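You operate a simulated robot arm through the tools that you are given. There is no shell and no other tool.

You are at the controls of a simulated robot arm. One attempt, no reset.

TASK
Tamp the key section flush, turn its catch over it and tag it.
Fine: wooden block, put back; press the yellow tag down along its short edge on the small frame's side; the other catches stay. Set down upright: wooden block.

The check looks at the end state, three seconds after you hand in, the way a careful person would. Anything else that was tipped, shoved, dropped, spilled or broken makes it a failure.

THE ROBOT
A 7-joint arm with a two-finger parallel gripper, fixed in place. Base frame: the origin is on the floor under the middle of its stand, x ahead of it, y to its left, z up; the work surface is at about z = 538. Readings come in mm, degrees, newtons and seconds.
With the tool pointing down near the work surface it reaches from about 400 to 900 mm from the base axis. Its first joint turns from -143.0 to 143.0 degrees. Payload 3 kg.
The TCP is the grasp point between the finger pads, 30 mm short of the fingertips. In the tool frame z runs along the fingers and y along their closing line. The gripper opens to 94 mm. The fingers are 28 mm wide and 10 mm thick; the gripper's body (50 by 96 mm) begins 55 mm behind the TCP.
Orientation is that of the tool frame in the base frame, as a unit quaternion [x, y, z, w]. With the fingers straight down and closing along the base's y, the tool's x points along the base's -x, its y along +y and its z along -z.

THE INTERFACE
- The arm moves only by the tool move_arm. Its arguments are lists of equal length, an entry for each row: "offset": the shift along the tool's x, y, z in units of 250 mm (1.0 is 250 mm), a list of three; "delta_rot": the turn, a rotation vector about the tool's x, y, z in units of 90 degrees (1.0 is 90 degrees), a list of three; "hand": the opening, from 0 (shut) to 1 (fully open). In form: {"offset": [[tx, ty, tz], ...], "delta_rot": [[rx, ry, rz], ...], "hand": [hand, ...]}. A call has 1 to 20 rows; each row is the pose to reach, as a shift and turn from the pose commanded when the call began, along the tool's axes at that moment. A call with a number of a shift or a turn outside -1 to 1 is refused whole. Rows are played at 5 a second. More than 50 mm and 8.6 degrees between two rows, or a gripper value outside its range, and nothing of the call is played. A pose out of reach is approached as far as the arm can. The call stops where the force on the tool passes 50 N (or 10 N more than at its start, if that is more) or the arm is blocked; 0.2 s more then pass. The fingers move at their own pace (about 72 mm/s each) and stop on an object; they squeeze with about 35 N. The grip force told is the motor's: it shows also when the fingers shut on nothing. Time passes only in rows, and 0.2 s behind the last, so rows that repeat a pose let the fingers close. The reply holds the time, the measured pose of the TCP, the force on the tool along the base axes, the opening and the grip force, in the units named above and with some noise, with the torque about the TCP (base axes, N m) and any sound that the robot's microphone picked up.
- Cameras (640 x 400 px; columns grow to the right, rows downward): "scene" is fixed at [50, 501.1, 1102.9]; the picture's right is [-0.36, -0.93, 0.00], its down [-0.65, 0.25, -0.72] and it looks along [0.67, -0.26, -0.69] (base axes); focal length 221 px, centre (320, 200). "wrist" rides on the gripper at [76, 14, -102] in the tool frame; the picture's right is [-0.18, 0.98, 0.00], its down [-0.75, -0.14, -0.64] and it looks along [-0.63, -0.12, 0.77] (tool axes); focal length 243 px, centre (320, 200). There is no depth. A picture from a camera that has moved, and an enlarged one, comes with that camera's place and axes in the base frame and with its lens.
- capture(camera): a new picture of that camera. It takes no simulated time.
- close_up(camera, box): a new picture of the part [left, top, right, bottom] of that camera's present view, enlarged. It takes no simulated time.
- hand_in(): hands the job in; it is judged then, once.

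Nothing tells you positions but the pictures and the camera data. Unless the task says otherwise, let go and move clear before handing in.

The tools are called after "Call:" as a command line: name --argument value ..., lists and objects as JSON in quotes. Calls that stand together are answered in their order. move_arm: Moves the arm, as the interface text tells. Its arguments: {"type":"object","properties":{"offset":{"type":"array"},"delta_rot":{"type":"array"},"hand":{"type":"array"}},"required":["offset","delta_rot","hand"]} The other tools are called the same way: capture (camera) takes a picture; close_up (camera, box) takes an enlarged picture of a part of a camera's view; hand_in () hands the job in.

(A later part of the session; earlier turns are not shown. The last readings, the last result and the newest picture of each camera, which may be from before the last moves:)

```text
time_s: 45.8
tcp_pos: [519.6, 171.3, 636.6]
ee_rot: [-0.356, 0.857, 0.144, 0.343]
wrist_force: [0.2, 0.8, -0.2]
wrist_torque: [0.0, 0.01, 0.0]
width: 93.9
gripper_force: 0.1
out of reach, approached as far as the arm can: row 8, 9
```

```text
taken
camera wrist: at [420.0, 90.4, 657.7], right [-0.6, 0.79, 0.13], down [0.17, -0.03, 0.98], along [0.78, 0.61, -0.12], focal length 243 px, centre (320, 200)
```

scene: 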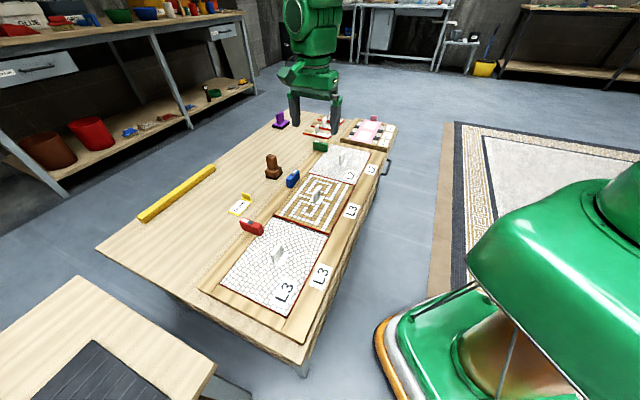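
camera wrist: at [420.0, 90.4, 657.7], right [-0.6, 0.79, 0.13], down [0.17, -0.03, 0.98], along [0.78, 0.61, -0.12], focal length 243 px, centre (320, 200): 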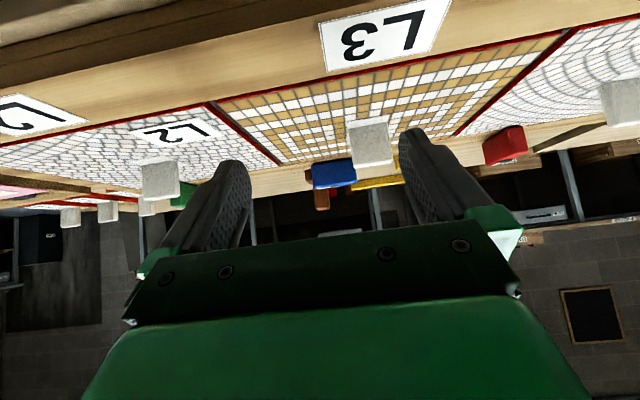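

Almost the same vantage as before. I'll zoom in on the right-side joints to compare the red strips.

Call:
close_up --camera "wrist" --box '[530, 15, 610, 65]'

Call:
close_up --camera "wrist" --box '[175, 80, 255, 130]'

Call:
close_up --camera "wrist" --box '[548, 25, 588, 50]'

Call:
close_up --camera "wrist" --box '[195, 90, 235, 115]'

```text
8.00 times, centred on (570, 40) of wrist
camera zoom: at [420.0, 90.4, 657.7], right [-0.6, 0.79, 0.13], down [0.17, -0.03, 0.98], along [0.78, 0.61, -0.12], focal length 1941 px, centre (-1680, 1480)
```

zoom: 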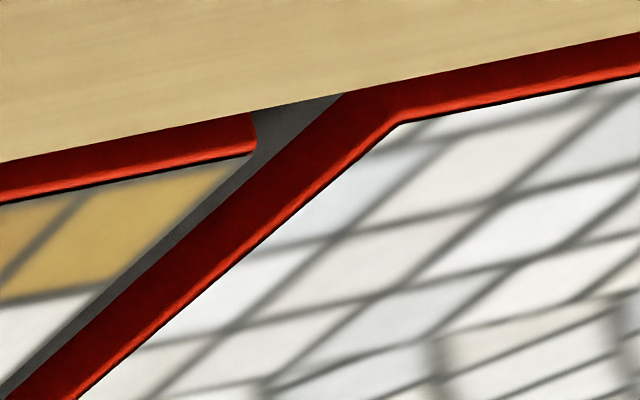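

```text
8.00 times, centred on (215, 105) of wrist
camera zoom: at [420.0, 90.4, 657.7], right [-0.6, 0.79, 0.13], down [0.17, -0.03, 0.98], along [0.78, 0.61, -0.12], focal length 1941 px, centre (1160, 960)
```

zoom: 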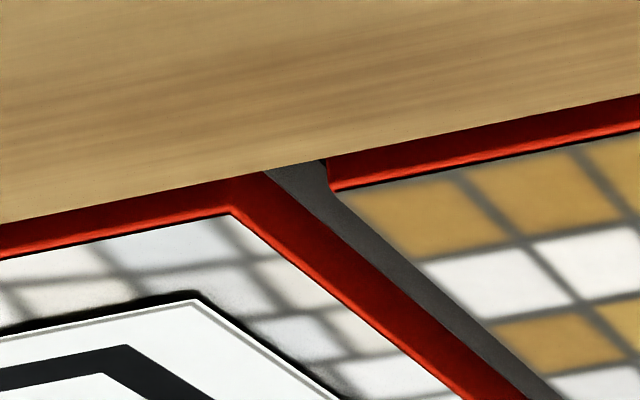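

```text
16.00 times, centred on (568, 38) of wrist
camera zoom: at [420.0, 90.4, 657.7], right [-0.6, 0.79, 0.13], down [0.17, -0.03, 0.98], along [0.78, 0.61, -0.12], focal length 3882 px, centre (-3648, 2800)
```

zoom: 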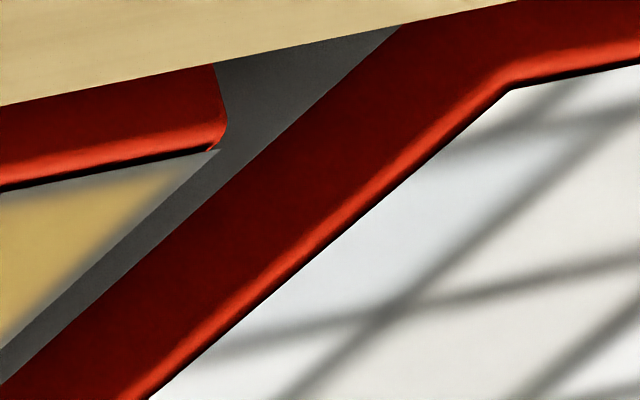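

```text
16.00 times, centred on (215, 102) of wrist
camera zoom: at [420.0, 90.4, 657.7], right [-0.6, 0.79, 0.13], down [0.17, -0.03, 0.98], along [0.78, 0.61, -0.12], focal length 3882 px, centre (2000, 1760)
```

zoom: 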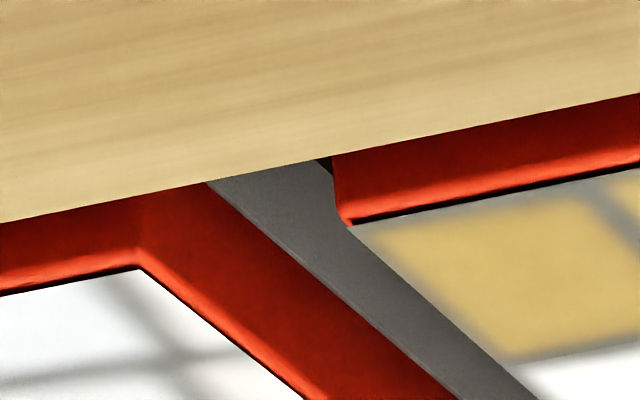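

The strips match within 2–3 px at both right-hand corners, so the key section is flush all round. Next is the blue catch, so I'll level the tool and go up and over toward it.

Call:
move_arm --offset '[[-0.0859, 0.0029, -0.03], [-0.1718, 0.0059, -0.05], [-0.2576, 0.0088, -0.05], [-0.3435, 0.0118, -0.05], [-0.4294, 0.0147, -0.045], [-0.5153, 0.0176, -0.04], [-0.6011, 0.0206, -0.035], [-0.687, 0.0235, -0.0264], [-0.687, 0.0235, -0.0264]]' --delta_rot '[[0, 0.0607, 0], [0, 0.1213, 0], [0, 0.182, 0], [0, 0.2427, 0], [0, 0.3033, 0], [0, 0.364, 0], [0, 0.4247, 0], [0, 0.4853, 0], [0, 0.4853, 0]]' --hand '[1, 1, 1, 1, 1, 1, 1, 1, 1]'

```text
time_s: 47.8
tcp_pos: [599.8, 259.2, 758.4]
ee_rot: [-0.382, 0.924, 0.0, -0.001]
wrist_force: [-0.2, -0.1, 0.0]
wrist_torque: [-0.01, 0.0, -0.03]
width: 94.2
gripper_force: 0.0
```

Call:
move_arm --offset '[[-0.0495, -0.0033, 0.0127], [-0.099, -0.0066, 0.0253], [-0.1485, -0.0099, 0.038], [-0.198, -0.0132, 0.0507], [-0.2475, -0.0165, 0.0633], [-0.297, -0.0198, 0.076], [-0.3465, -0.0231, 0.0887], [-0.396, -0.0264, 0.1013], [-0.4455, -0.0297, 0.114], [-0.495, -0.033, 0.1267], [-0.5445, -0.0363, 0.1393], [-0.594, -0.0396, 0.152], [-0.594, -0.0396, 0.152]]' --delta_rot '[[0, 0, 0.0833], [0, 0, 0.1667], [0, 0, 0.25], [0, 0, 0.3333], [0, 0, 0.4167], [0, 0, 0.5], [0, 0, 0.5833], [0, 0, 0.6667], [0, 0, 0.75], [0, 0, 0.8333], [0, 0, 0.9167], [0, 0, 1.0], [0, 0, 1.0]]' --hand '[1, 1, 1, 1, 1, 1, 1, 1, 1, 1, 1, 1, 1]'

Call:
capture --camera "wrist"

Call:
capture --camera "scene"

```text
time_s: 50.6
tcp_pos: [712.5, 358.2, 720.1]
ee_rot: [0.383, 0.924, 0.0, -0.002]
wrist_force: [-0.3, 0.1, 0.2]
wrist_torque: [0.02, -0.02, -0.02]
width: 94.0
gripper_force: 0.0
```

```text
taken
camera wrist: at [668.1, 420.5, 823.6], right [0.83, 0.56, 0.0], down [0.43, -0.63, 0.64], along [0.36, -0.53, -0.77], focal length 243 px, centre (320, 200)
```

wrist: 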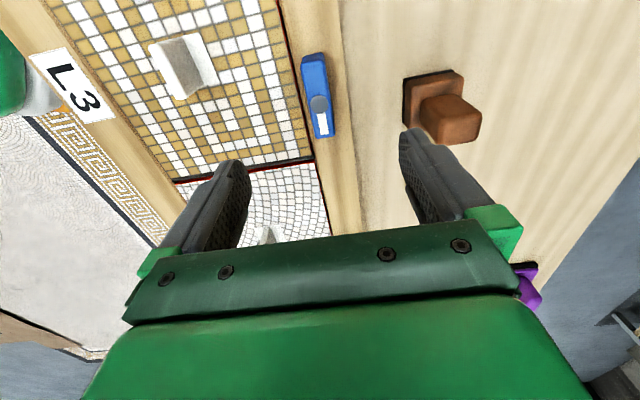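

```text
taken
```

scene: 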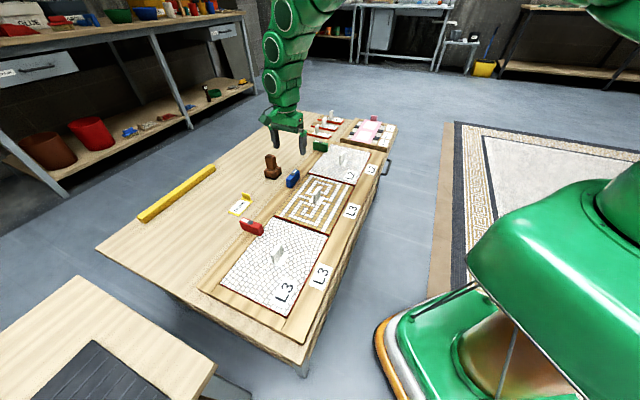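

I'm above the blue catch. I'll zoom in for precise alignment with its pivot.

Call:
close_up --camera "wrist" --box '[270, 40, 370, 150]'

Call:
close_up --camera "scene" --box '[275, 160, 315, 190]'

```text
3.64 times, centred on (320, 95) of wrist
camera zoom: at [668.1, 420.5, 823.6], right [0.83, 0.56, 0.0], down [0.43, -0.63, 0.64], along [0.36, -0.53, -0.77], focal length 882 px, centre (320, 582)
```

zoom: 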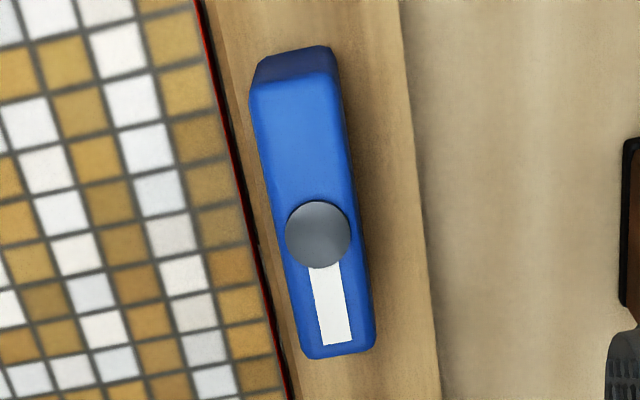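

```text
13.33 times, centred on (295, 175) of scene
camera zoom: at [50.0, 501.1, 1102.9], right [-0.36, -0.93, 0.0], down [-0.65, 0.25, -0.72], along [0.67, -0.26, -0.69], focal length 2949 px, centre (653, 533)
```

zoom: 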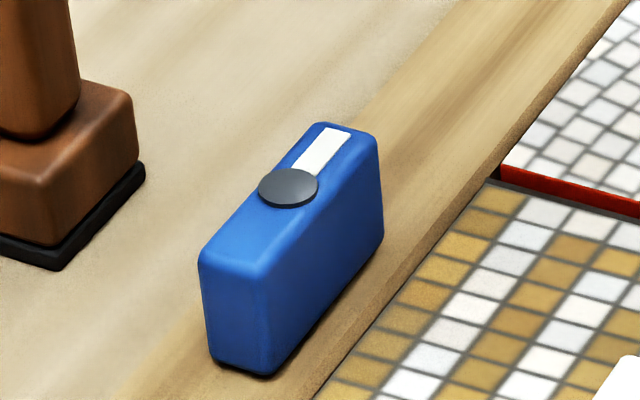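

The catch measures about 70 × 20 × 38 mm, with its pivot at (711.5, 356.4) and its top near z≈586, and the TCP is right over it. I'll descend with fingers partly open astride the pivot, tips staying about 10 mm above the rail.

Call:
move_arm --offset '[[0, 0, 0.15], [0, 0, 0.3], [0, 0, 0.42], [0, 0, 0.5], [0, 0, 0.525], [0, 0, 0.525]]' --delta_rot '[[0, 0, 0], [0, 0, 0], [0, 0, 0], [0, 0, 0], [0, 0, 0], [0, 0, 0]]' --hand '[0.6, 0.6, 0.6, 0.6, 0.6, 0.6]'

Call:
capture --camera "wrist"

Call:
close_up --camera "scene" --box '[265, 150, 325, 195]'

```text
time_s: 52.0
tcp_pos: [712.2, 359.3, 590.7]
ee_rot: [0.382, 0.924, 0.0, 0.0]
wrist_force: [-0.1, -0.8, -0.3]
wrist_torque: [0.0, -0.03, 0.0]
width: 56.7
gripper_force: 0.0
```

```text
taken
camera wrist: at [667.7, 420.6, 693.7], right [0.82, 0.57, 0.0], down [0.43, -0.63, 0.64], along [0.36, -0.53, -0.77], focal length 243 px, centre (320, 200)
```

wrist: 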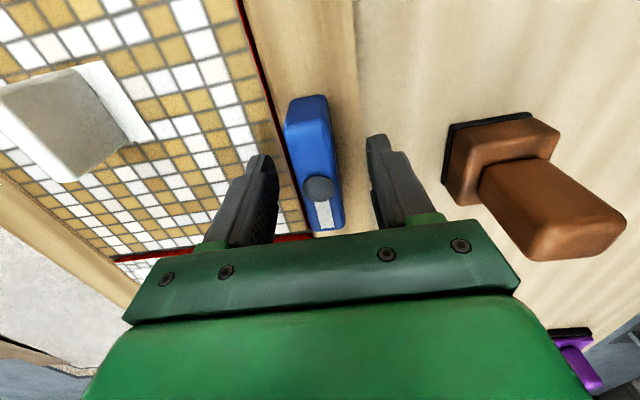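

```text
8.89 times, centred on (295, 172) of scene
camera zoom: at [50.0, 501.1, 1102.9], right [-0.36, -0.93, 0.0], down [-0.65, 0.25, -0.72], along [0.67, -0.26, -0.69], focal length 1966 px, centre (542, 444)
```

zoom: 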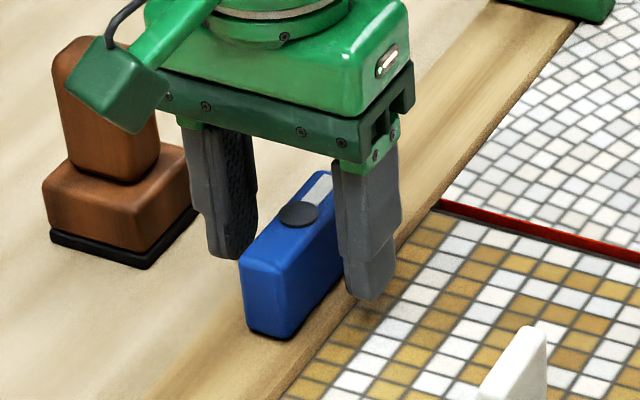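

The fingers straddle the catch at its pivot. I'll close on it.

Call:
move_arm --offset '[[0, 0, 0], [0, 0, 0], [0, 0, 0], [0, 0, 0], [0, 0, 0]]' --delta_rot '[[0, 0, 0], [0, 0, 0], [0, 0, 0], [0, 0, 0], [0, 0, 0]]' --hand '[0.4, 0.2, 0, 0, 0]'

Call:
capture --camera "wrist"

Call:
close_up --camera "scene" --box '[265, 150, 325, 195]'

```text
time_s: 53.2
tcp_pos: [710.8, 356.8, 589.8]
ee_rot: [0.382, 0.924, -0.001, -0.001]
wrist_force: [-17.1, -13.4, 9.6]
wrist_torque: [-0.07, 0.06, 0.02]
width: 26.1
gripper_force: 44.8
```

```text
taken
camera wrist: at [667.4, 420.1, 693.6], right [0.83, 0.56, 0.0], down [0.43, -0.63, 0.64], along [0.36, -0.53, -0.77], focal length 243 px, centre (320, 200)
```

wrist: 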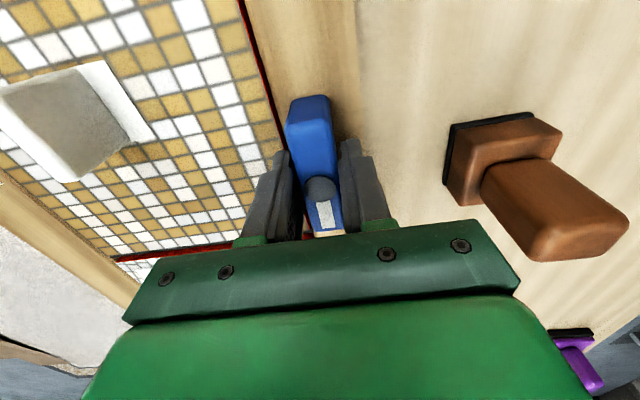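

```text
8.89 times, centred on (295, 172) of scene
camera zoom: at [50.0, 501.1, 1102.9], right [-0.36, -0.93, 0.0], down [-0.65, 0.25, -0.72], along [0.67, -0.26, -0.69], focal length 1966 px, centre (542, 444)
```

zoom: 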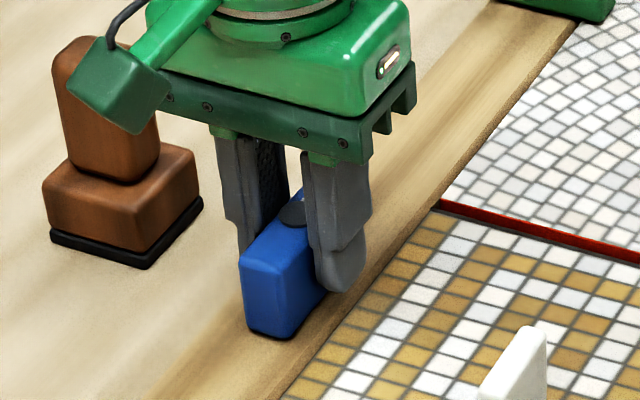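

The grip is on, but a 21 N side load shows the catch sits slightly toward the section side. I'll shift the hand about 2 mm that way to relax it.

Call:
move_arm --offset '[[0, -0.004, 0], [0, -0.008, 0], [0, -0.008, 0]]' --delta_rot '[[0, 0, 0], [0, 0, 0], [0, 0, 0]]' --hand '[0, 0, 0]'

```text
time_s: 54.0
tcp_pos: [711.3, 356.9, 590.3]
ee_rot: [0.382, 0.924, 0.001, 0.0]
wrist_force: [7.9, 8.7, -10.0]
wrist_torque: [0.51, 0.31, -0.01]
width: 26.6
gripper_force: 44.6
```

The load reversed, so the centre lies between the two. I'll back up 0.7 mm and start turning counter-clockwise (seen from above), half-way first.

Call:
move_arm --offset '[[0, 0.003, 0], [0, 0.003, 0], [0, 0.003, 0], [0, 0.003, 0], [0, 0.003, 0], [0, 0.003, 0], [0, 0.003, 0], [0, 0.003, 0]]' --delta_rot '[[0, 0, 0], [0, 0, -0.0833], [0, 0, -0.1667], [0, 0, -0.25], [0, 0, -0.3333], [0, 0, -0.4167], [0, 0, -0.5], [0, 0, -0.5]]' --hand '[0, 0, 0, 0, 0, 0, 0, 0]'

Call:
close_up --camera "scene" --box '[265, 150, 325, 195]'

Call:
capture --camera "wrist"

```text
time_s: 55.8
tcp_pos: [711.1, 357.6, 590.9]
ee_rot: [-0.001, 1.0, 0.001, -0.001]
wrist_force: [-14.8, 18.1, 23.8]
wrist_torque: [0.06, 0.61, 0.01]
width: 26.3
gripper_force: 44.8
```

```text
8.89 times, centred on (295, 172) of scene
camera zoom: at [50.0, 501.1, 1102.9], right [-0.36, -0.93, 0.0], down [-0.65, 0.25, -0.72], along [0.67, -0.26, -0.69], focal length 1966 px, centre (542, 444)
```

zoom: 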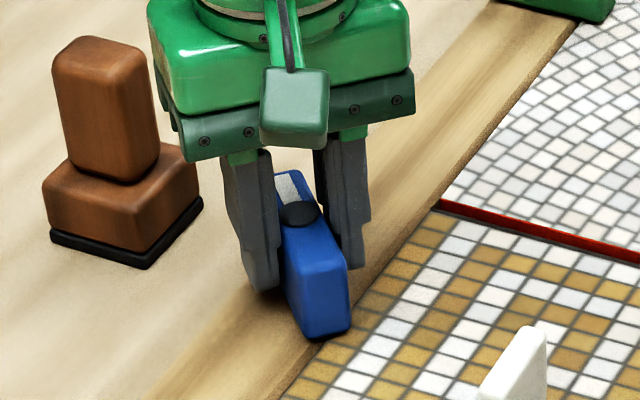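

```text
taken
camera wrist: at [634.8, 370.2, 693.5], right [0.18, 0.98, 0.0], down [0.75, -0.14, 0.64], along [0.63, -0.12, -0.77], focal length 243 px, centre (320, 200)
```

wrist: 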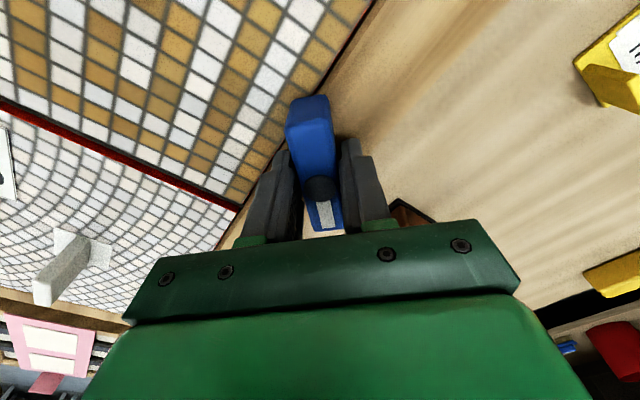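

The catch is half-turned, but some force has built up in the grip. I'll loosen slightly so the fingers cage it, finish the turn, then squeeze once to square it up.

Call:
move_arm --offset '[[0, 0, 0], [0, 0, 0], [0, 0, 0], [0, 0, 0], [0, 0, 0], [0, 0, 0], [0, 0, 0], [0, 0, 0], [0, 0, 0]]' --delta_rot '[[0, 0, 0], [0, 0, 0], [0, 0, -0.0833], [0, 0, -0.1667], [0, 0, -0.25], [0, 0, -0.3333], [0, 0, -0.4167], [0, 0, -0.5], [0, 0, -0.5]]' --hand '[0.31, 0.31, 0.31, 0.31, 0.31, 0.31, 0.31, 0.31, 0.31]'

Call:
capture --camera "wrist"

Call:
close_up --camera "scene" --box '[265, 150, 325, 195]'

```text
time_s: 57.8
tcp_pos: [711.4, 356.3, 589.0]
ee_rot: [-0.383, 0.924, 0.001, -0.001]
wrist_force: [-1.3, 0.8, -0.5]
wrist_torque: [-0.02, 0.01, 0.0]
width: 30.1
gripper_force: 0.5
```

```text
taken
camera wrist: at [647.2, 311.2, 692.7], right [-0.57, 0.82, 0.0], down [0.63, 0.43, 0.64], along [0.53, 0.36, -0.77], focal length 243 px, centre (320, 200)
```

wrist: 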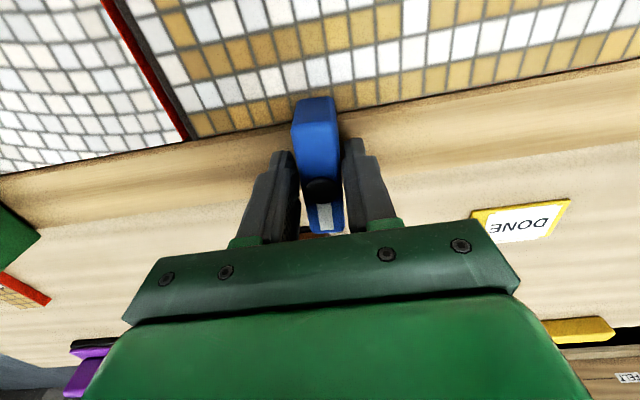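

```text
8.89 times, centred on (295, 172) of scene
camera zoom: at [50.0, 501.1, 1102.9], right [-0.36, -0.93, 0.0], down [-0.65, 0.25, -0.72], along [0.67, -0.26, -0.69], focal length 1966 px, centre (542, 444)
```

zoom: 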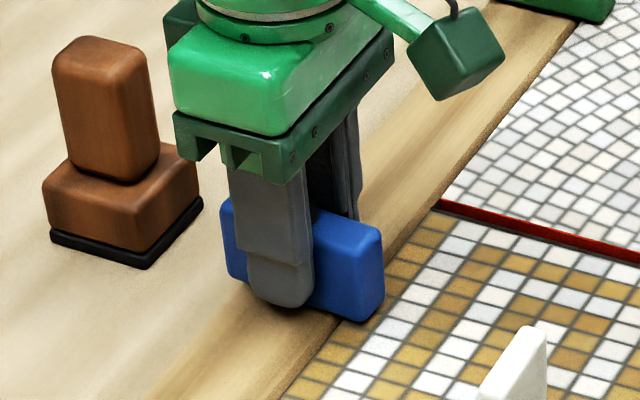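

The catch now points onto the key section. A gentle squeeze at this exact heading will square it up.

Call:
move_arm --offset '[[0, 0, 0], [0, 0, 0], [0, 0, 0]]' --delta_rot '[[0, 0, -0.01], [0, 0, -0.01], [0, 0, -0.01]]' --hand '[0.2, 0.2, 0.2]'

Call:
capture --camera "wrist"

```text
time_s: 58.6
tcp_pos: [711.1, 357.4, 590.1]
ee_rot: [-0.391, 0.921, 0.001, -0.001]
wrist_force: [-16.8, 4.8, -3.2]
wrist_torque: [0.12, -0.04, -0.73]
width: 26.3
gripper_force: 45.3
```

```text
taken
camera wrist: at [647.4, 310.9, 692.6], right [-0.58, 0.82, 0.0], down [0.63, 0.44, 0.64], along [0.52, 0.37, -0.77], focal length 243 px, centre (320, 200)
```

wrist: 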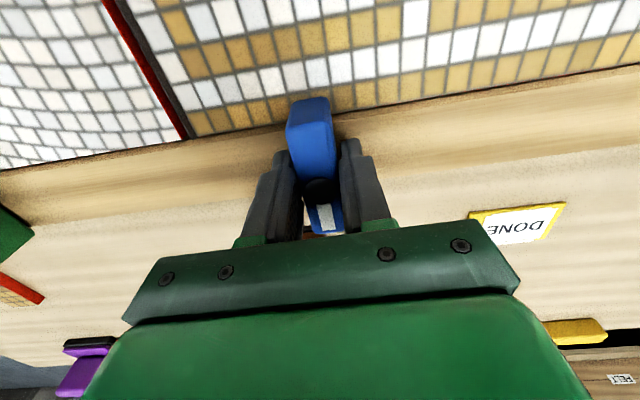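

The catch is square and seems to be at its stop. I'll release and rise straight up to look.

Call:
move_arm --offset '[[0, 0, 0], [0, 0, 0], [0, 0, -0.1], [0, 0, -0.25], [0, 0, -0.4], [0, 0, -0.52], [0, 0, -0.52]]' --delta_rot '[[0, 0, 0], [0, 0, 0], [0, 0, 0], [0, 0, 0], [0, 0, 0], [0, 0, 0], [0, 0, 0]]' --hand '[0.6, 0.6, 0.6, 0.6, 0.6, 0.6, 0.6]'

Call:
capture --camera "wrist"

Call:
close_up --camera "scene" --box '[240, 130, 360, 220]'

```text
time_s: 60.2
tcp_pos: [712.3, 356.1, 719.1]
ee_rot: [-0.39, 0.921, 0.001, 0.0]
wrist_force: [0.2, -0.4, 0.0]
wrist_torque: [0.01, -0.03, 0.01]
width: 56.5
gripper_force: 0.0
```

```text
taken
camera wrist: at [647.9, 310.7, 822.8], right [-0.58, 0.82, 0.0], down [0.63, 0.44, 0.64], along [0.52, 0.37, -0.77], focal length 243 px, centre (320, 200)
```

wrist: 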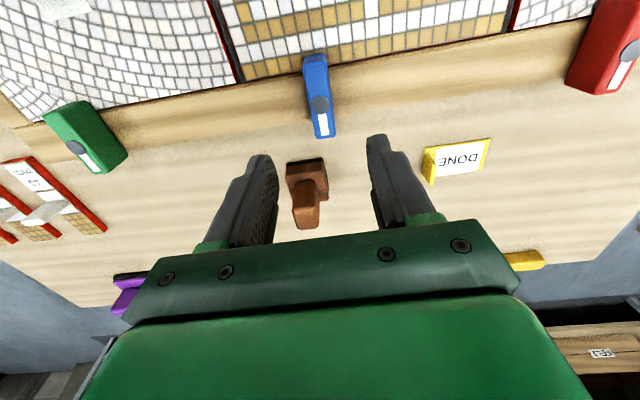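

```text
4.44 times, centred on (300, 175) of scene
camera zoom: at [50.0, 501.1, 1102.9], right [-0.36, -0.93, 0.0], down [-0.65, 0.25, -0.72], along [0.67, -0.26, -0.69], focal length 983 px, centre (409, 311)
```

zoom: 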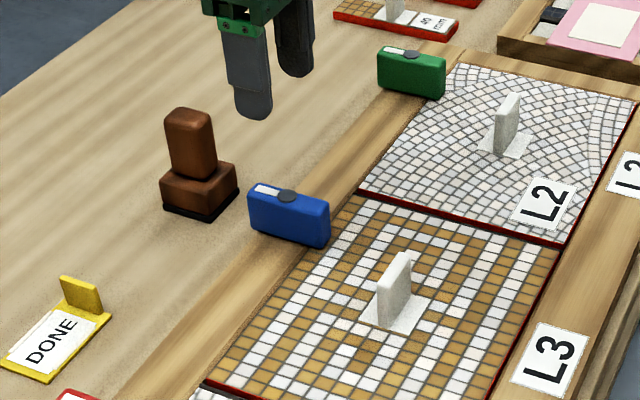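

Blue now lies crosswise like the green and red ones. I'll zoom in to confirm its angle and measure the tag.

Call:
close_up --camera "wrist" --box '[270, 40, 370, 150]'

Call:
close_up --camera "wrist" --box '[410, 120, 510, 200]'

Call:
close_up --camera "scene" --box '[220, 185, 270, 220]'

```text
3.64 times, centred on (320, 95) of wrist
camera zoom: at [647.9, 310.7, 822.8], right [-0.58, 0.82, 0.0], down [0.63, 0.44, 0.64], along [0.52, 0.37, -0.77], focal length 882 px, centre (320, 582)
```

zoom: 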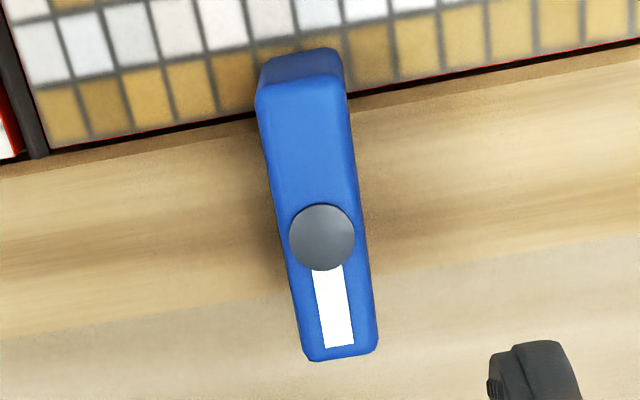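

```text
5.00 times, centred on (460, 160) of wrist
camera zoom: at [647.9, 310.7, 822.8], right [-0.58, 0.82, 0.0], down [0.63, 0.44, 0.64], along [0.52, 0.37, -0.77], focal length 1213 px, centre (-380, 400)
```

zoom: 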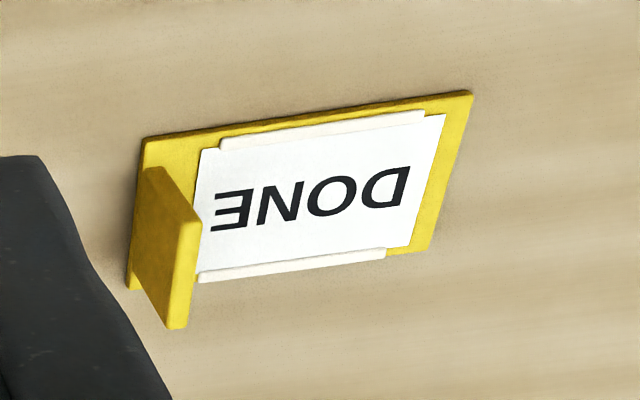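

```text
11.43 times, centred on (245, 202) of scene
camera zoom: at [50.0, 501.1, 1102.9], right [-0.36, -0.93, 0.0], down [-0.65, 0.25, -0.72], along [0.67, -0.26, -0.69], focal length 2528 px, centre (1177, 171)
```

zoom: 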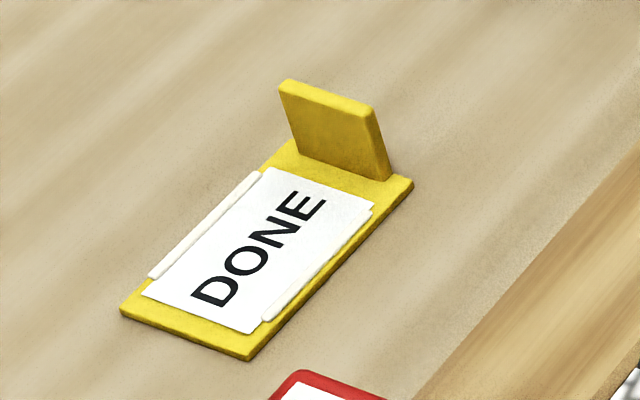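

The catch is square over the section. The tag is about 85 × 50 mm, centred near (681, 568), and triangulates to z≈521, so the table is a bit lower than stated. I'll zoom in on its tab before grasping.

Call:
close_up --camera "wrist" --box '[418, 135, 468, 195]'

Call:
close_up --camera "scene" --box '[236, 187, 260, 205]'

```text
6.67 times, centred on (443, 165) of wrist
camera zoom: at [647.9, 310.7, 822.8], right [-0.58, 0.82, 0.0], down [0.63, 0.44, 0.64], along [0.52, 0.37, -0.77], focal length 1618 px, centre (-500, 433)
```

zoom: 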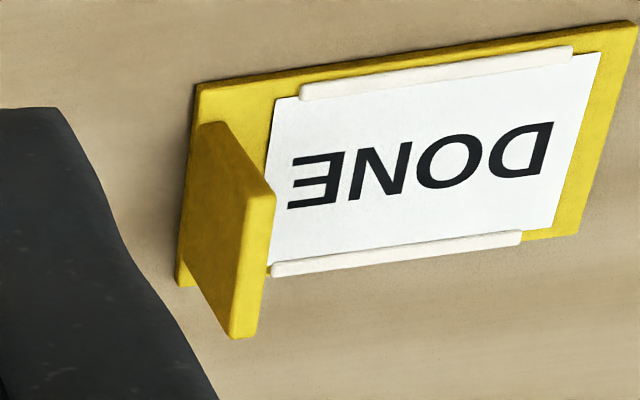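

```text
16.00 times, centred on (248, 196) of scene
camera zoom: at [50.0, 501.1, 1102.9], right [-0.36, -0.93, 0.0], down [-0.65, 0.25, -0.72], along [0.67, -0.26, -0.69], focal length 3539 px, centre (1472, 264)
```

zoom: 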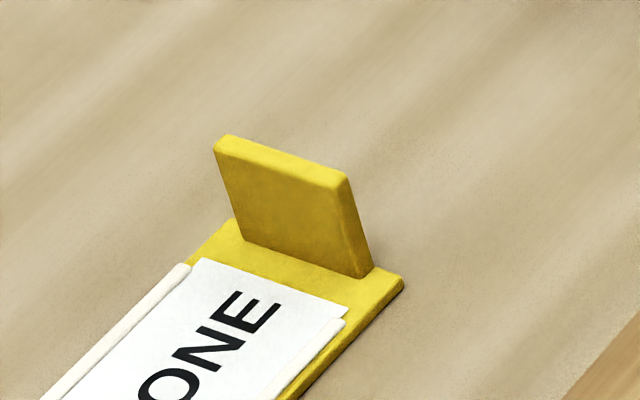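

The tab is about 35 × 6 mm, standing to z≈551 at (708, 540), thin along the frame direction. I'll move above it with fingers closing across its thickness.

Call:
move_arm --offset '[[-0.0868, 0.0867, 0.02], [-0.1737, 0.1733, 0.06], [-0.2605, 0.26, 0.12], [-0.3473, 0.3467, 0.19], [-0.4342, 0.4333, 0.26], [-0.521, 0.52, 0.32], [-0.521, 0.52, 0.32]]' --delta_rot '[[0, 0, 0.002], [0, 0, 0.004], [0, 0, 0.006], [0, 0, 0.008], [0, 0, 0.01], [0, 0, 0.0122], [0, 0, 0.0122]]' --hand '[0.5, 0.5, 0.5, 0.5, 0.5, 0.5, 0.5]'

Call:
capture --camera "wrist"

Call:
close_up --camera "scene" --box '[200, 150, 280, 210]'

```text
time_s: 61.8
tcp_pos: [708.1, 540.6, 639.4]
ee_rot: [-0.381, 0.925, 0.0, 0.0]
wrist_force: [0.8, 0.0, -0.5]
wrist_torque: [-0.01, 0.0, 0.01]
width: 47.2
gripper_force: 0.1
```

```text
taken
camera wrist: at [644.3, 495.3, 743.2], right [-0.56, 0.83, 0.0], down [0.63, 0.43, 0.64], along [0.53, 0.36, -0.77], focal length 243 px, centre (320, 200)
```

wrist: 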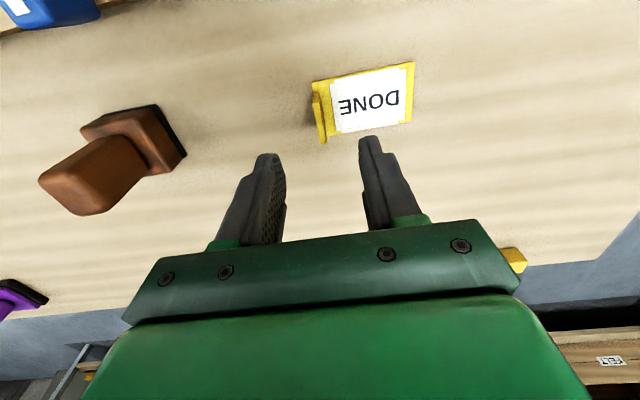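

```text
6.67 times, centred on (240, 180) of scene
camera zoom: at [50.0, 501.1, 1102.9], right [-0.36, -0.93, 0.0], down [-0.65, 0.25, -0.72], along [0.67, -0.26, -0.69], focal length 1475 px, centre (853, 333)
```

zoom: 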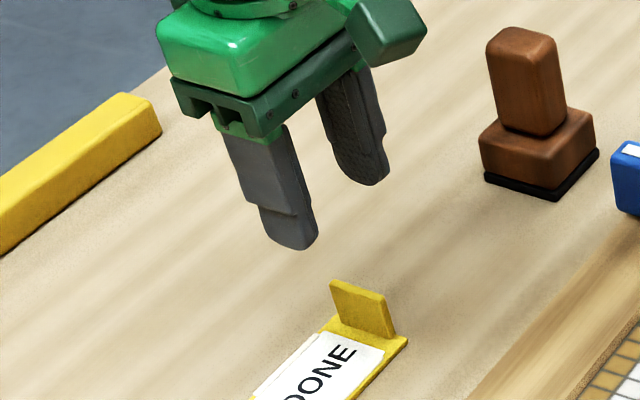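

Call:
close_up --camera "wrist" --box '[280, 50, 430, 160]'

```text
3.64 times, centred on (355, 105) of wrist
camera zoom: at [644.3, 495.3, 743.2], right [-0.56, 0.83, 0.0], down [0.63, 0.43, 0.64], along [0.53, 0.36, -0.77], focal length 882 px, centre (193, 546)
```

zoom: 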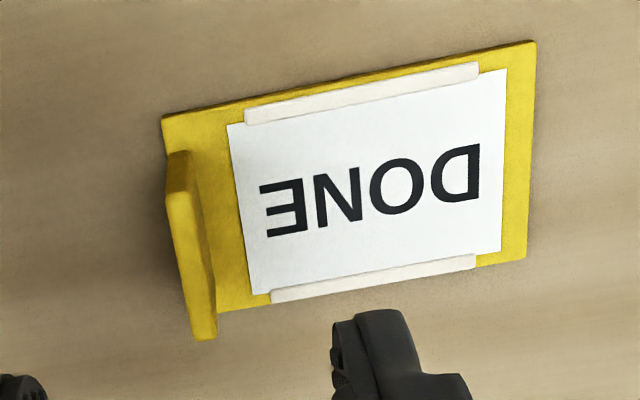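

The TCP is within about 1 mm of the tab's centre line. I'll descend around it, keeping the tips a few millimetres above the tag plate.

Call:
move_arm --offset '[[0, 0, 0.1], [0, 0, 0.2], [0, 0, 0.28], [0, 0, 0.28]]' --delta_rot '[[0, 0, 0], [0, 0, 0], [0, 0, 0], [0, 0, 0]]' --hand '[0.5, 0.5, 0.5, 0.5]'

Call:
capture --camera "wrist"

Call:
close_up --camera "scene" --box '[220, 170, 270, 210]'

```text
time_s: 62.8
tcp_pos: [709.2, 540.2, 571.0]
ee_rot: [-0.382, 0.924, 0.001, 0.0]
wrist_force: [0.6, 0.8, 0.3]
wrist_torque: [-0.01, 0.01, -0.01]
width: 46.8
gripper_force: 0.0
```

```text
taken
camera wrist: at [643.9, 495.0, 673.6], right [-0.56, 0.83, 0.0], down [0.63, 0.43, 0.64], along [0.53, 0.36, -0.77], focal length 243 px, centre (320, 200)
```

wrist: 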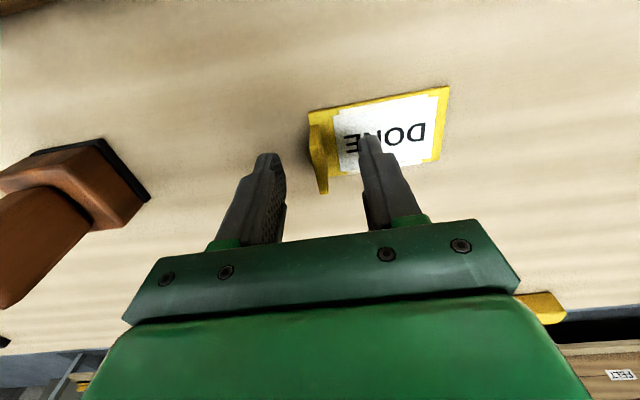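

```text
10.00 times, centred on (245, 190) of scene
camera zoom: at [50.0, 501.1, 1102.9], right [-0.36, -0.93, 0.0], down [-0.65, 0.25, -0.72], along [0.67, -0.26, -0.69], focal length 2212 px, centre (1070, 300)
```

zoom: 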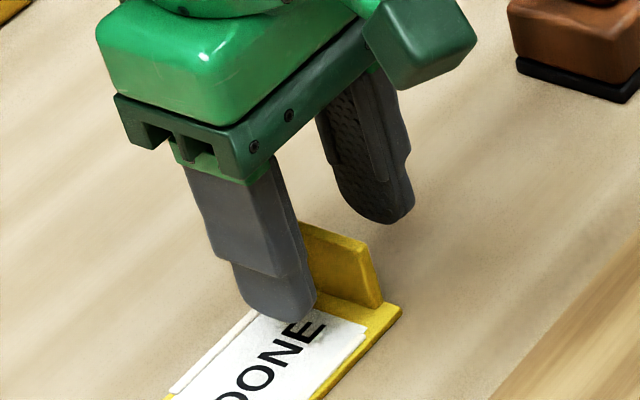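

Good, it's reachable. I'll go down another 12 mm and look again.

Call:
move_arm --offset '[[0, 0, 0.024], [0, 0, 0.048], [0, 0, 0.048]]' --delta_rot '[[0, 0, 0], [0, 0, 0], [0, 0, 0]]' --hand '[0.5, 0.5, 0.5]'

Call:
close_up --camera "wrist" --box '[220, 80, 460, 240]'

Call:
close_up --camera "scene" --box '[220, 170, 270, 210]'

```text
time_s: 63.6
tcp_pos: [707.6, 539.0, 569.8]
ee_rot: [-0.38, 0.925, 0.002, 0.001]
wrist_force: [-0.4, -0.5, -0.5]
wrist_torque: [-0.01, 0.0, 0.02]
width: 47.1
gripper_force: 0.1
out of reach, approached as far as the arm can: row 1, 2, 3
```

```text
2.50 times, centred on (340, 160) of wrist
camera zoom: at [643.6, 494.9, 673.0], right [-0.56, 0.83, 0.0], down [0.63, 0.43, 0.64], along [0.53, 0.36, -0.77], focal length 606 px, centre (270, 300)
```

zoom: 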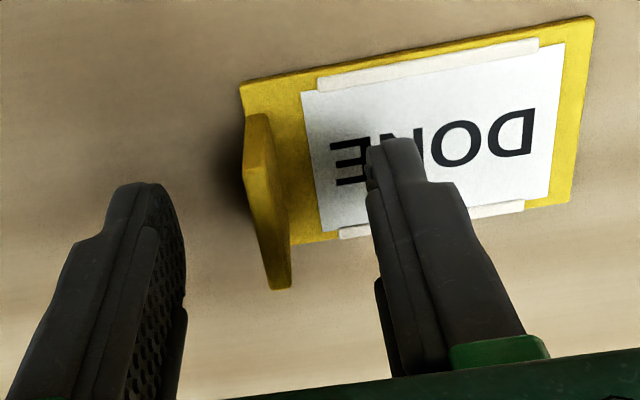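

```text
10.00 times, centred on (245, 190) of scene
camera zoom: at [50.0, 501.1, 1102.9], right [-0.36, -0.93, 0.0], down [-0.65, 0.25, -0.72], along [0.67, -0.26, -0.69], focal length 2212 px, centre (1070, 300)
```

zoom: 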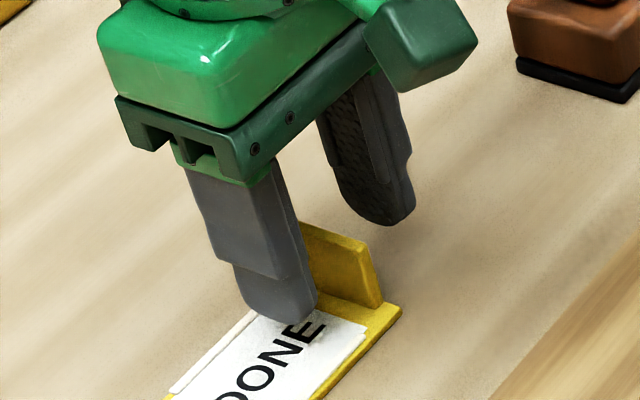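

Vertical reach ends just above. As with the block, an 8° outward tilt in the plane of the pads will let me get down to the tab.

Call:
move_arm --offset '[[0, 0, 0], [0, 0, 0], [0, 0, 0.024], [0, 0, 0.048], [0, 0, 0.048]]' --delta_rot '[[0, -0.0445, 0], [0, -0.0889, 0], [0, -0.0889, 0], [0, -0.0889, 0], [0, -0.0889, 0]]' --hand '[0.5, 0.5, 0.5, 0.5, 0.5]'

Call:
close_up --camera "wrist" --box '[220, 80, 460, 240]'

Call:
close_up --camera "scene" --box '[220, 170, 270, 210]'

```text
time_s: 64.8
tcp_pos: [708.9, 541.2, 558.8]
ee_rot: [-0.381, 0.922, 0.027, 0.064]
wrist_force: [0.3, -0.1, -0.4]
wrist_torque: [0.04, 0.02, 0.01]
width: 46.8
gripper_force: 0.1
```

```text
2.50 times, centred on (340, 160) of wrist
camera zoom: at [634.3, 486.0, 650.0], right [-0.56, 0.83, 0.03], down [0.57, 0.36, 0.74], along [0.6, 0.43, -0.67], focal length 606 px, centre (270, 300)
```

zoom: 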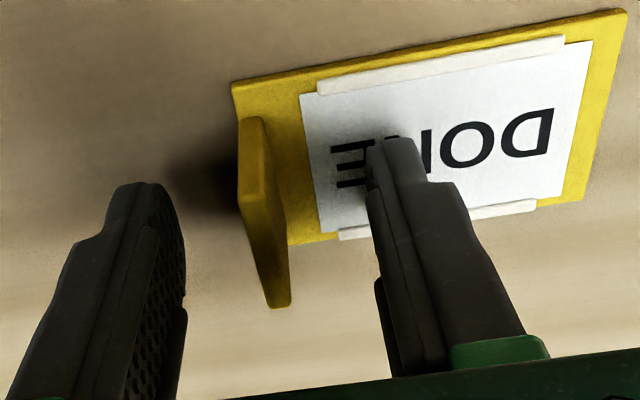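

```text
10.00 times, centred on (245, 190) of scene
camera zoom: at [50.0, 501.1, 1102.9], right [-0.36, -0.93, 0.0], down [-0.65, 0.25, -0.72], along [0.67, -0.26, -0.69], focal length 2212 px, centre (1070, 300)
```

zoom: 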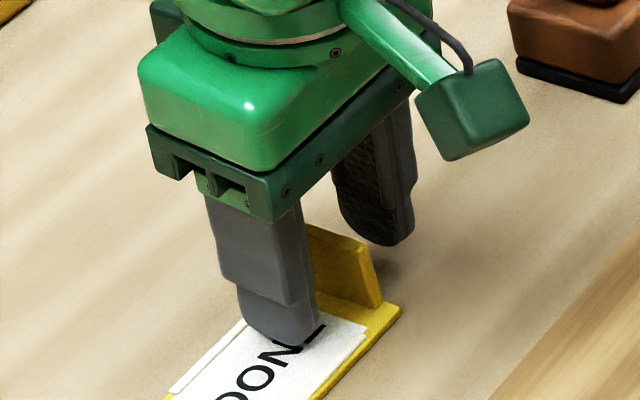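

The fingertips are just above the plate with the tab between them. I'll close on the tab.

Call:
move_arm --offset '[[0, 0, 0], [0, 0, 0], [0, 0, 0], [0, 0, 0], [0, 0, 0]]' --delta_rot '[[0, 0, 0], [0, 0, 0], [0, 0, 0], [0, 0, 0], [0, 0, 0]]' --hand '[0.25, 0.1, 0, 0, 0]'

Call:
close_up --camera "wrist" --box '[220, 80, 460, 240]'

Call:
close_up --camera "scene" --box '[220, 170, 270, 210]'

```text
time_s: 66.0
tcp_pos: [709.0, 540.8, 560.3]
ee_rot: [-0.38, 0.922, 0.027, 0.065]
wrist_force: [2.0, 2.6, 15.9]
wrist_torque: [0.0, 0.02, -0.08]
width: 4.7
gripper_force: 34.7
```

```text
2.50 times, centred on (340, 160) of wrist
camera zoom: at [634.6, 486.2, 650.7], right [-0.56, 0.83, 0.03], down [0.56, 0.36, 0.74], along [0.6, 0.43, -0.67], focal length 606 px, centre (270, 300)
```

zoom: 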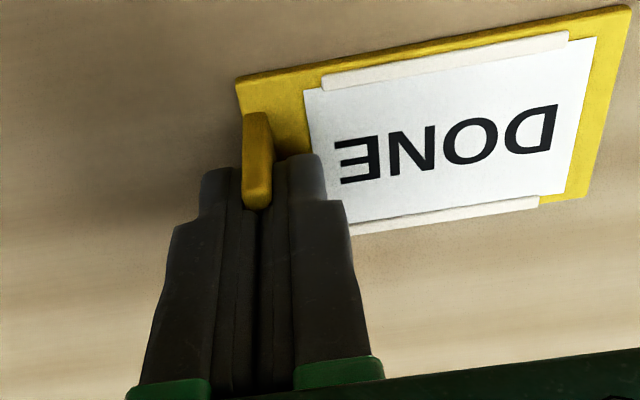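

```text
10.00 times, centred on (245, 190) of scene
camera zoom: at [50.0, 501.1, 1102.9], right [-0.36, -0.93, 0.0], down [-0.65, 0.25, -0.72], along [0.67, -0.26, -0.69], focal length 2212 px, centre (1070, 300)
```

zoom: 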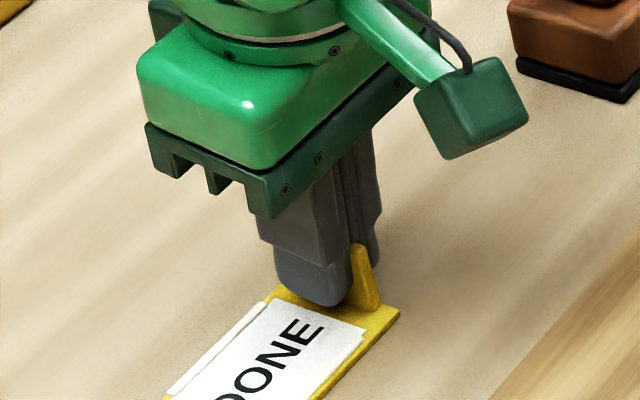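

The tab is held (4.7 mm, 35 N). I'll lift the tag straight up and check that it comes along level.

Call:
move_arm --offset '[[-0.0056, 0, -0.0396], [-0.0139, 0, -0.099], [-0.0278, 0, -0.198], [-0.0389, 0, -0.2772], [-0.0389, 0, -0.2772]]' --delta_rot '[[0, 0, 0], [0, 0, 0], [0, 0, 0], [0, 0, 0], [0, 0, 0]]' --hand '[0, 0, 0, 0, 0]'

Call:
capture --camera "wrist"

Call:
close_up --camera "scene" --box '[200, 130, 280, 210]'

```text
time_s: 67.2
tcp_pos: [708.6, 540.3, 628.5]
ee_rot: [-0.38, 0.922, 0.028, 0.064]
wrist_force: [-0.3, 0.4, -0.2]
wrist_torque: [-0.03, -0.03, -0.01]
width: 4.6
gripper_force: 35.0
```

```text
taken
camera wrist: at [634.0, 485.3, 719.6], right [-0.56, 0.83, 0.03], down [0.57, 0.36, 0.74], along [0.6, 0.43, -0.67], focal length 243 px, centre (320, 200)
```

wrist: 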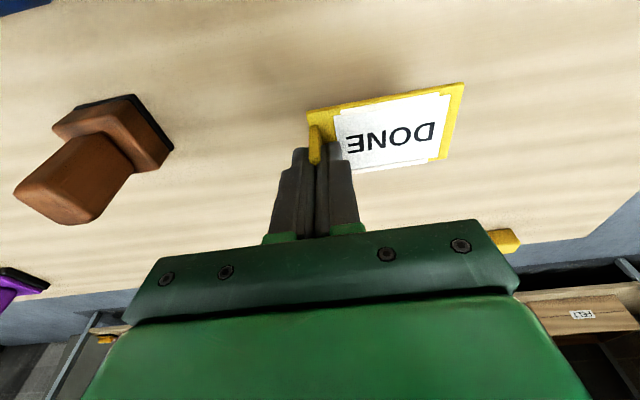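

```text
5.00 times, centred on (240, 170) of scene
camera zoom: at [50.0, 501.1, 1102.9], right [-0.36, -0.93, 0.0], down [-0.65, 0.25, -0.72], along [0.67, -0.26, -0.69], focal length 1106 px, centre (720, 350)
```

zoom: 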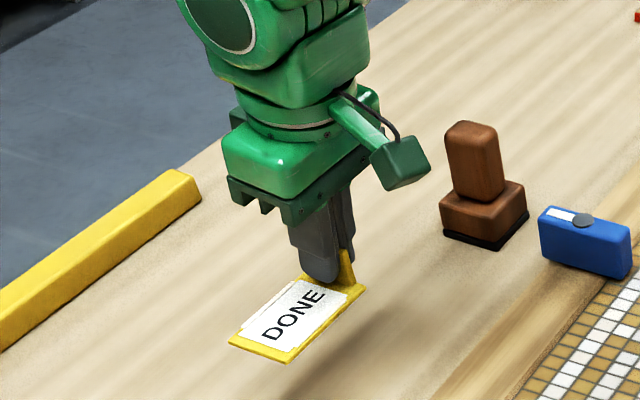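

The tag hangs level from the tab. I'll raise it, carry it inward and turn it 90° about the vertical so its long side will run along the far short edge.

Call:
move_arm --offset '[[0.056, -0.0357, -0.0887], [0.112, -0.0713, -0.1773], [0.1684, -0.107, -0.266], [0.2356, -0.1427, -0.2753], [0.3028, -0.1783, -0.2848], [0.37, -0.214, -0.2944], [0.4372, -0.2497, -0.3036], [0.5044, -0.2853, -0.3132], [0.5716, -0.321, -0.3224], [0.6388, -0.3567, -0.332], [0.706, -0.3923, -0.3412], [0.7736, -0.428, -0.3508], [0.7736, -0.428, -0.3508]]' --delta_rot '[[0.0116, 0, 0.0825], [0.0232, 0, 0.165], [0.0348, 0, 0.2475], [0.0463, 0, 0.33], [0.0579, 0, 0.4125], [0.0695, 0, 0.495], [0.0811, 0, 0.5775], [0.0927, 0, 0.66], [0.1043, 0, 0.7425], [0.1158, 0, 0.825], [0.1274, 0, 0.9075], [0.139, 0, 0.99], [0.139, 0, 0.99]]' --hand '[0, 0, 0, 0, 0, 0, 0, 0, 0, 0, 0, 0, 0]'

Call:
capture --camera "wrist"

Call:
close_up --camera "scene" --box '[240, 100, 380, 220]'

```text
time_s: 70.0
tcp_pos: [640.6, 322.1, 688.1]
ee_rot: [0.384, 0.921, -0.026, 0.064]
wrist_force: [0.1, -0.4, -0.4]
wrist_torque: [-0.04, 0.03, 0.0]
width: 4.5
gripper_force: 35.4
```

```text
taken
camera wrist: at [586.4, 393.9, 780.0], right [0.83, 0.56, 0.03], down [0.36, -0.57, 0.74], along [0.43, -0.6, -0.67], focal length 243 px, centre (320, 200)
```

wrist: 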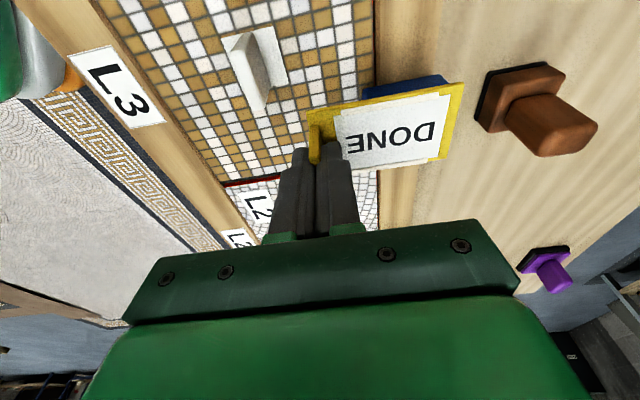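

```text
3.33 times, centred on (310, 160) of scene
camera zoom: at [50.0, 501.1, 1102.9], right [-0.36, -0.93, 0.0], down [-0.65, 0.25, -0.72], along [0.67, -0.26, -0.69], focal length 737 px, centre (353, 333)
```

zoom: 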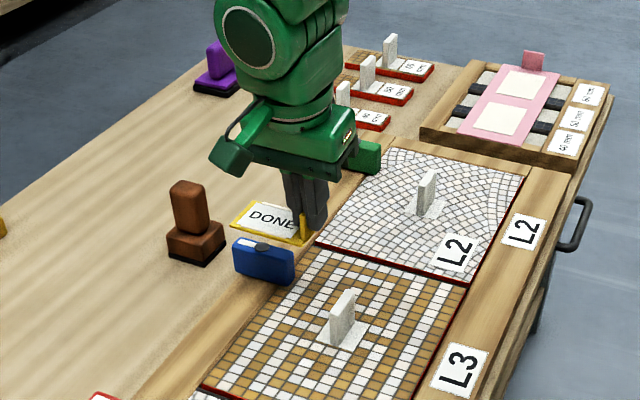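

The tag is now crosswise. I'll carry it over the far end of the key section, then come partway down and look.

Call:
move_arm --offset '[[-0.0685, -0.0843, 0.0095], [-0.137, -0.1685, 0.019], [-0.2055, -0.2528, 0.0285], [-0.274, -0.337, 0.038], [-0.2615, -0.337, 0.1265], [-0.249, -0.337, 0.215], [-0.249, -0.337, 0.215]]' --delta_rot '[[0, 0, 0], [0, 0, 0], [0, 0, 0], [0, 0, 0], [0, 0, 0], [0, 0, 0], [0, 0, 0]]' --hand '[0, 0, 0, 0, 0, 0, 0]'

Call:
capture --camera "wrist"

Call:
close_up --camera "scene" --box '[270, 130, 370, 210]'

```text
time_s: 71.6
tcp_pos: [628.8, 212.5, 644.2]
ee_rot: [0.383, 0.921, -0.027, 0.065]
wrist_force: [0.2, 0.4, 0.2]
wrist_torque: [-0.03, 0.01, 0.02]
width: 4.5
gripper_force: 35.0
```

```text
taken
camera wrist: at [574.6, 285.0, 734.9], right [0.83, 0.56, 0.03], down [0.36, -0.57, 0.74], along [0.43, -0.6, -0.67], focal length 243 px, centre (320, 200)
```

wrist: 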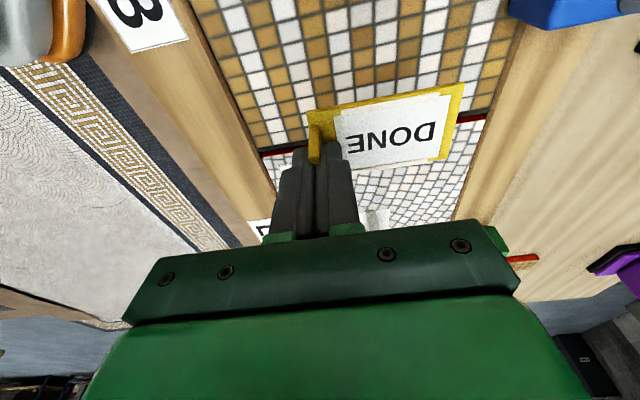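

```text
5.00 times, centred on (320, 170) of scene
camera zoom: at [50.0, 501.1, 1102.9], right [-0.36, -0.93, 0.0], down [-0.65, 0.25, -0.72], along [0.67, -0.26, -0.69], focal length 1106 px, centre (320, 350)
```

zoom: 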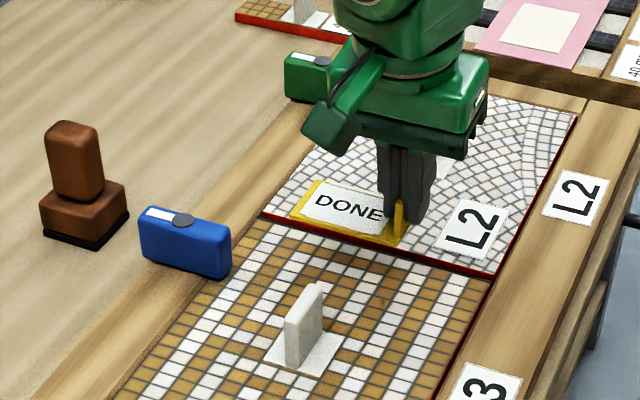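

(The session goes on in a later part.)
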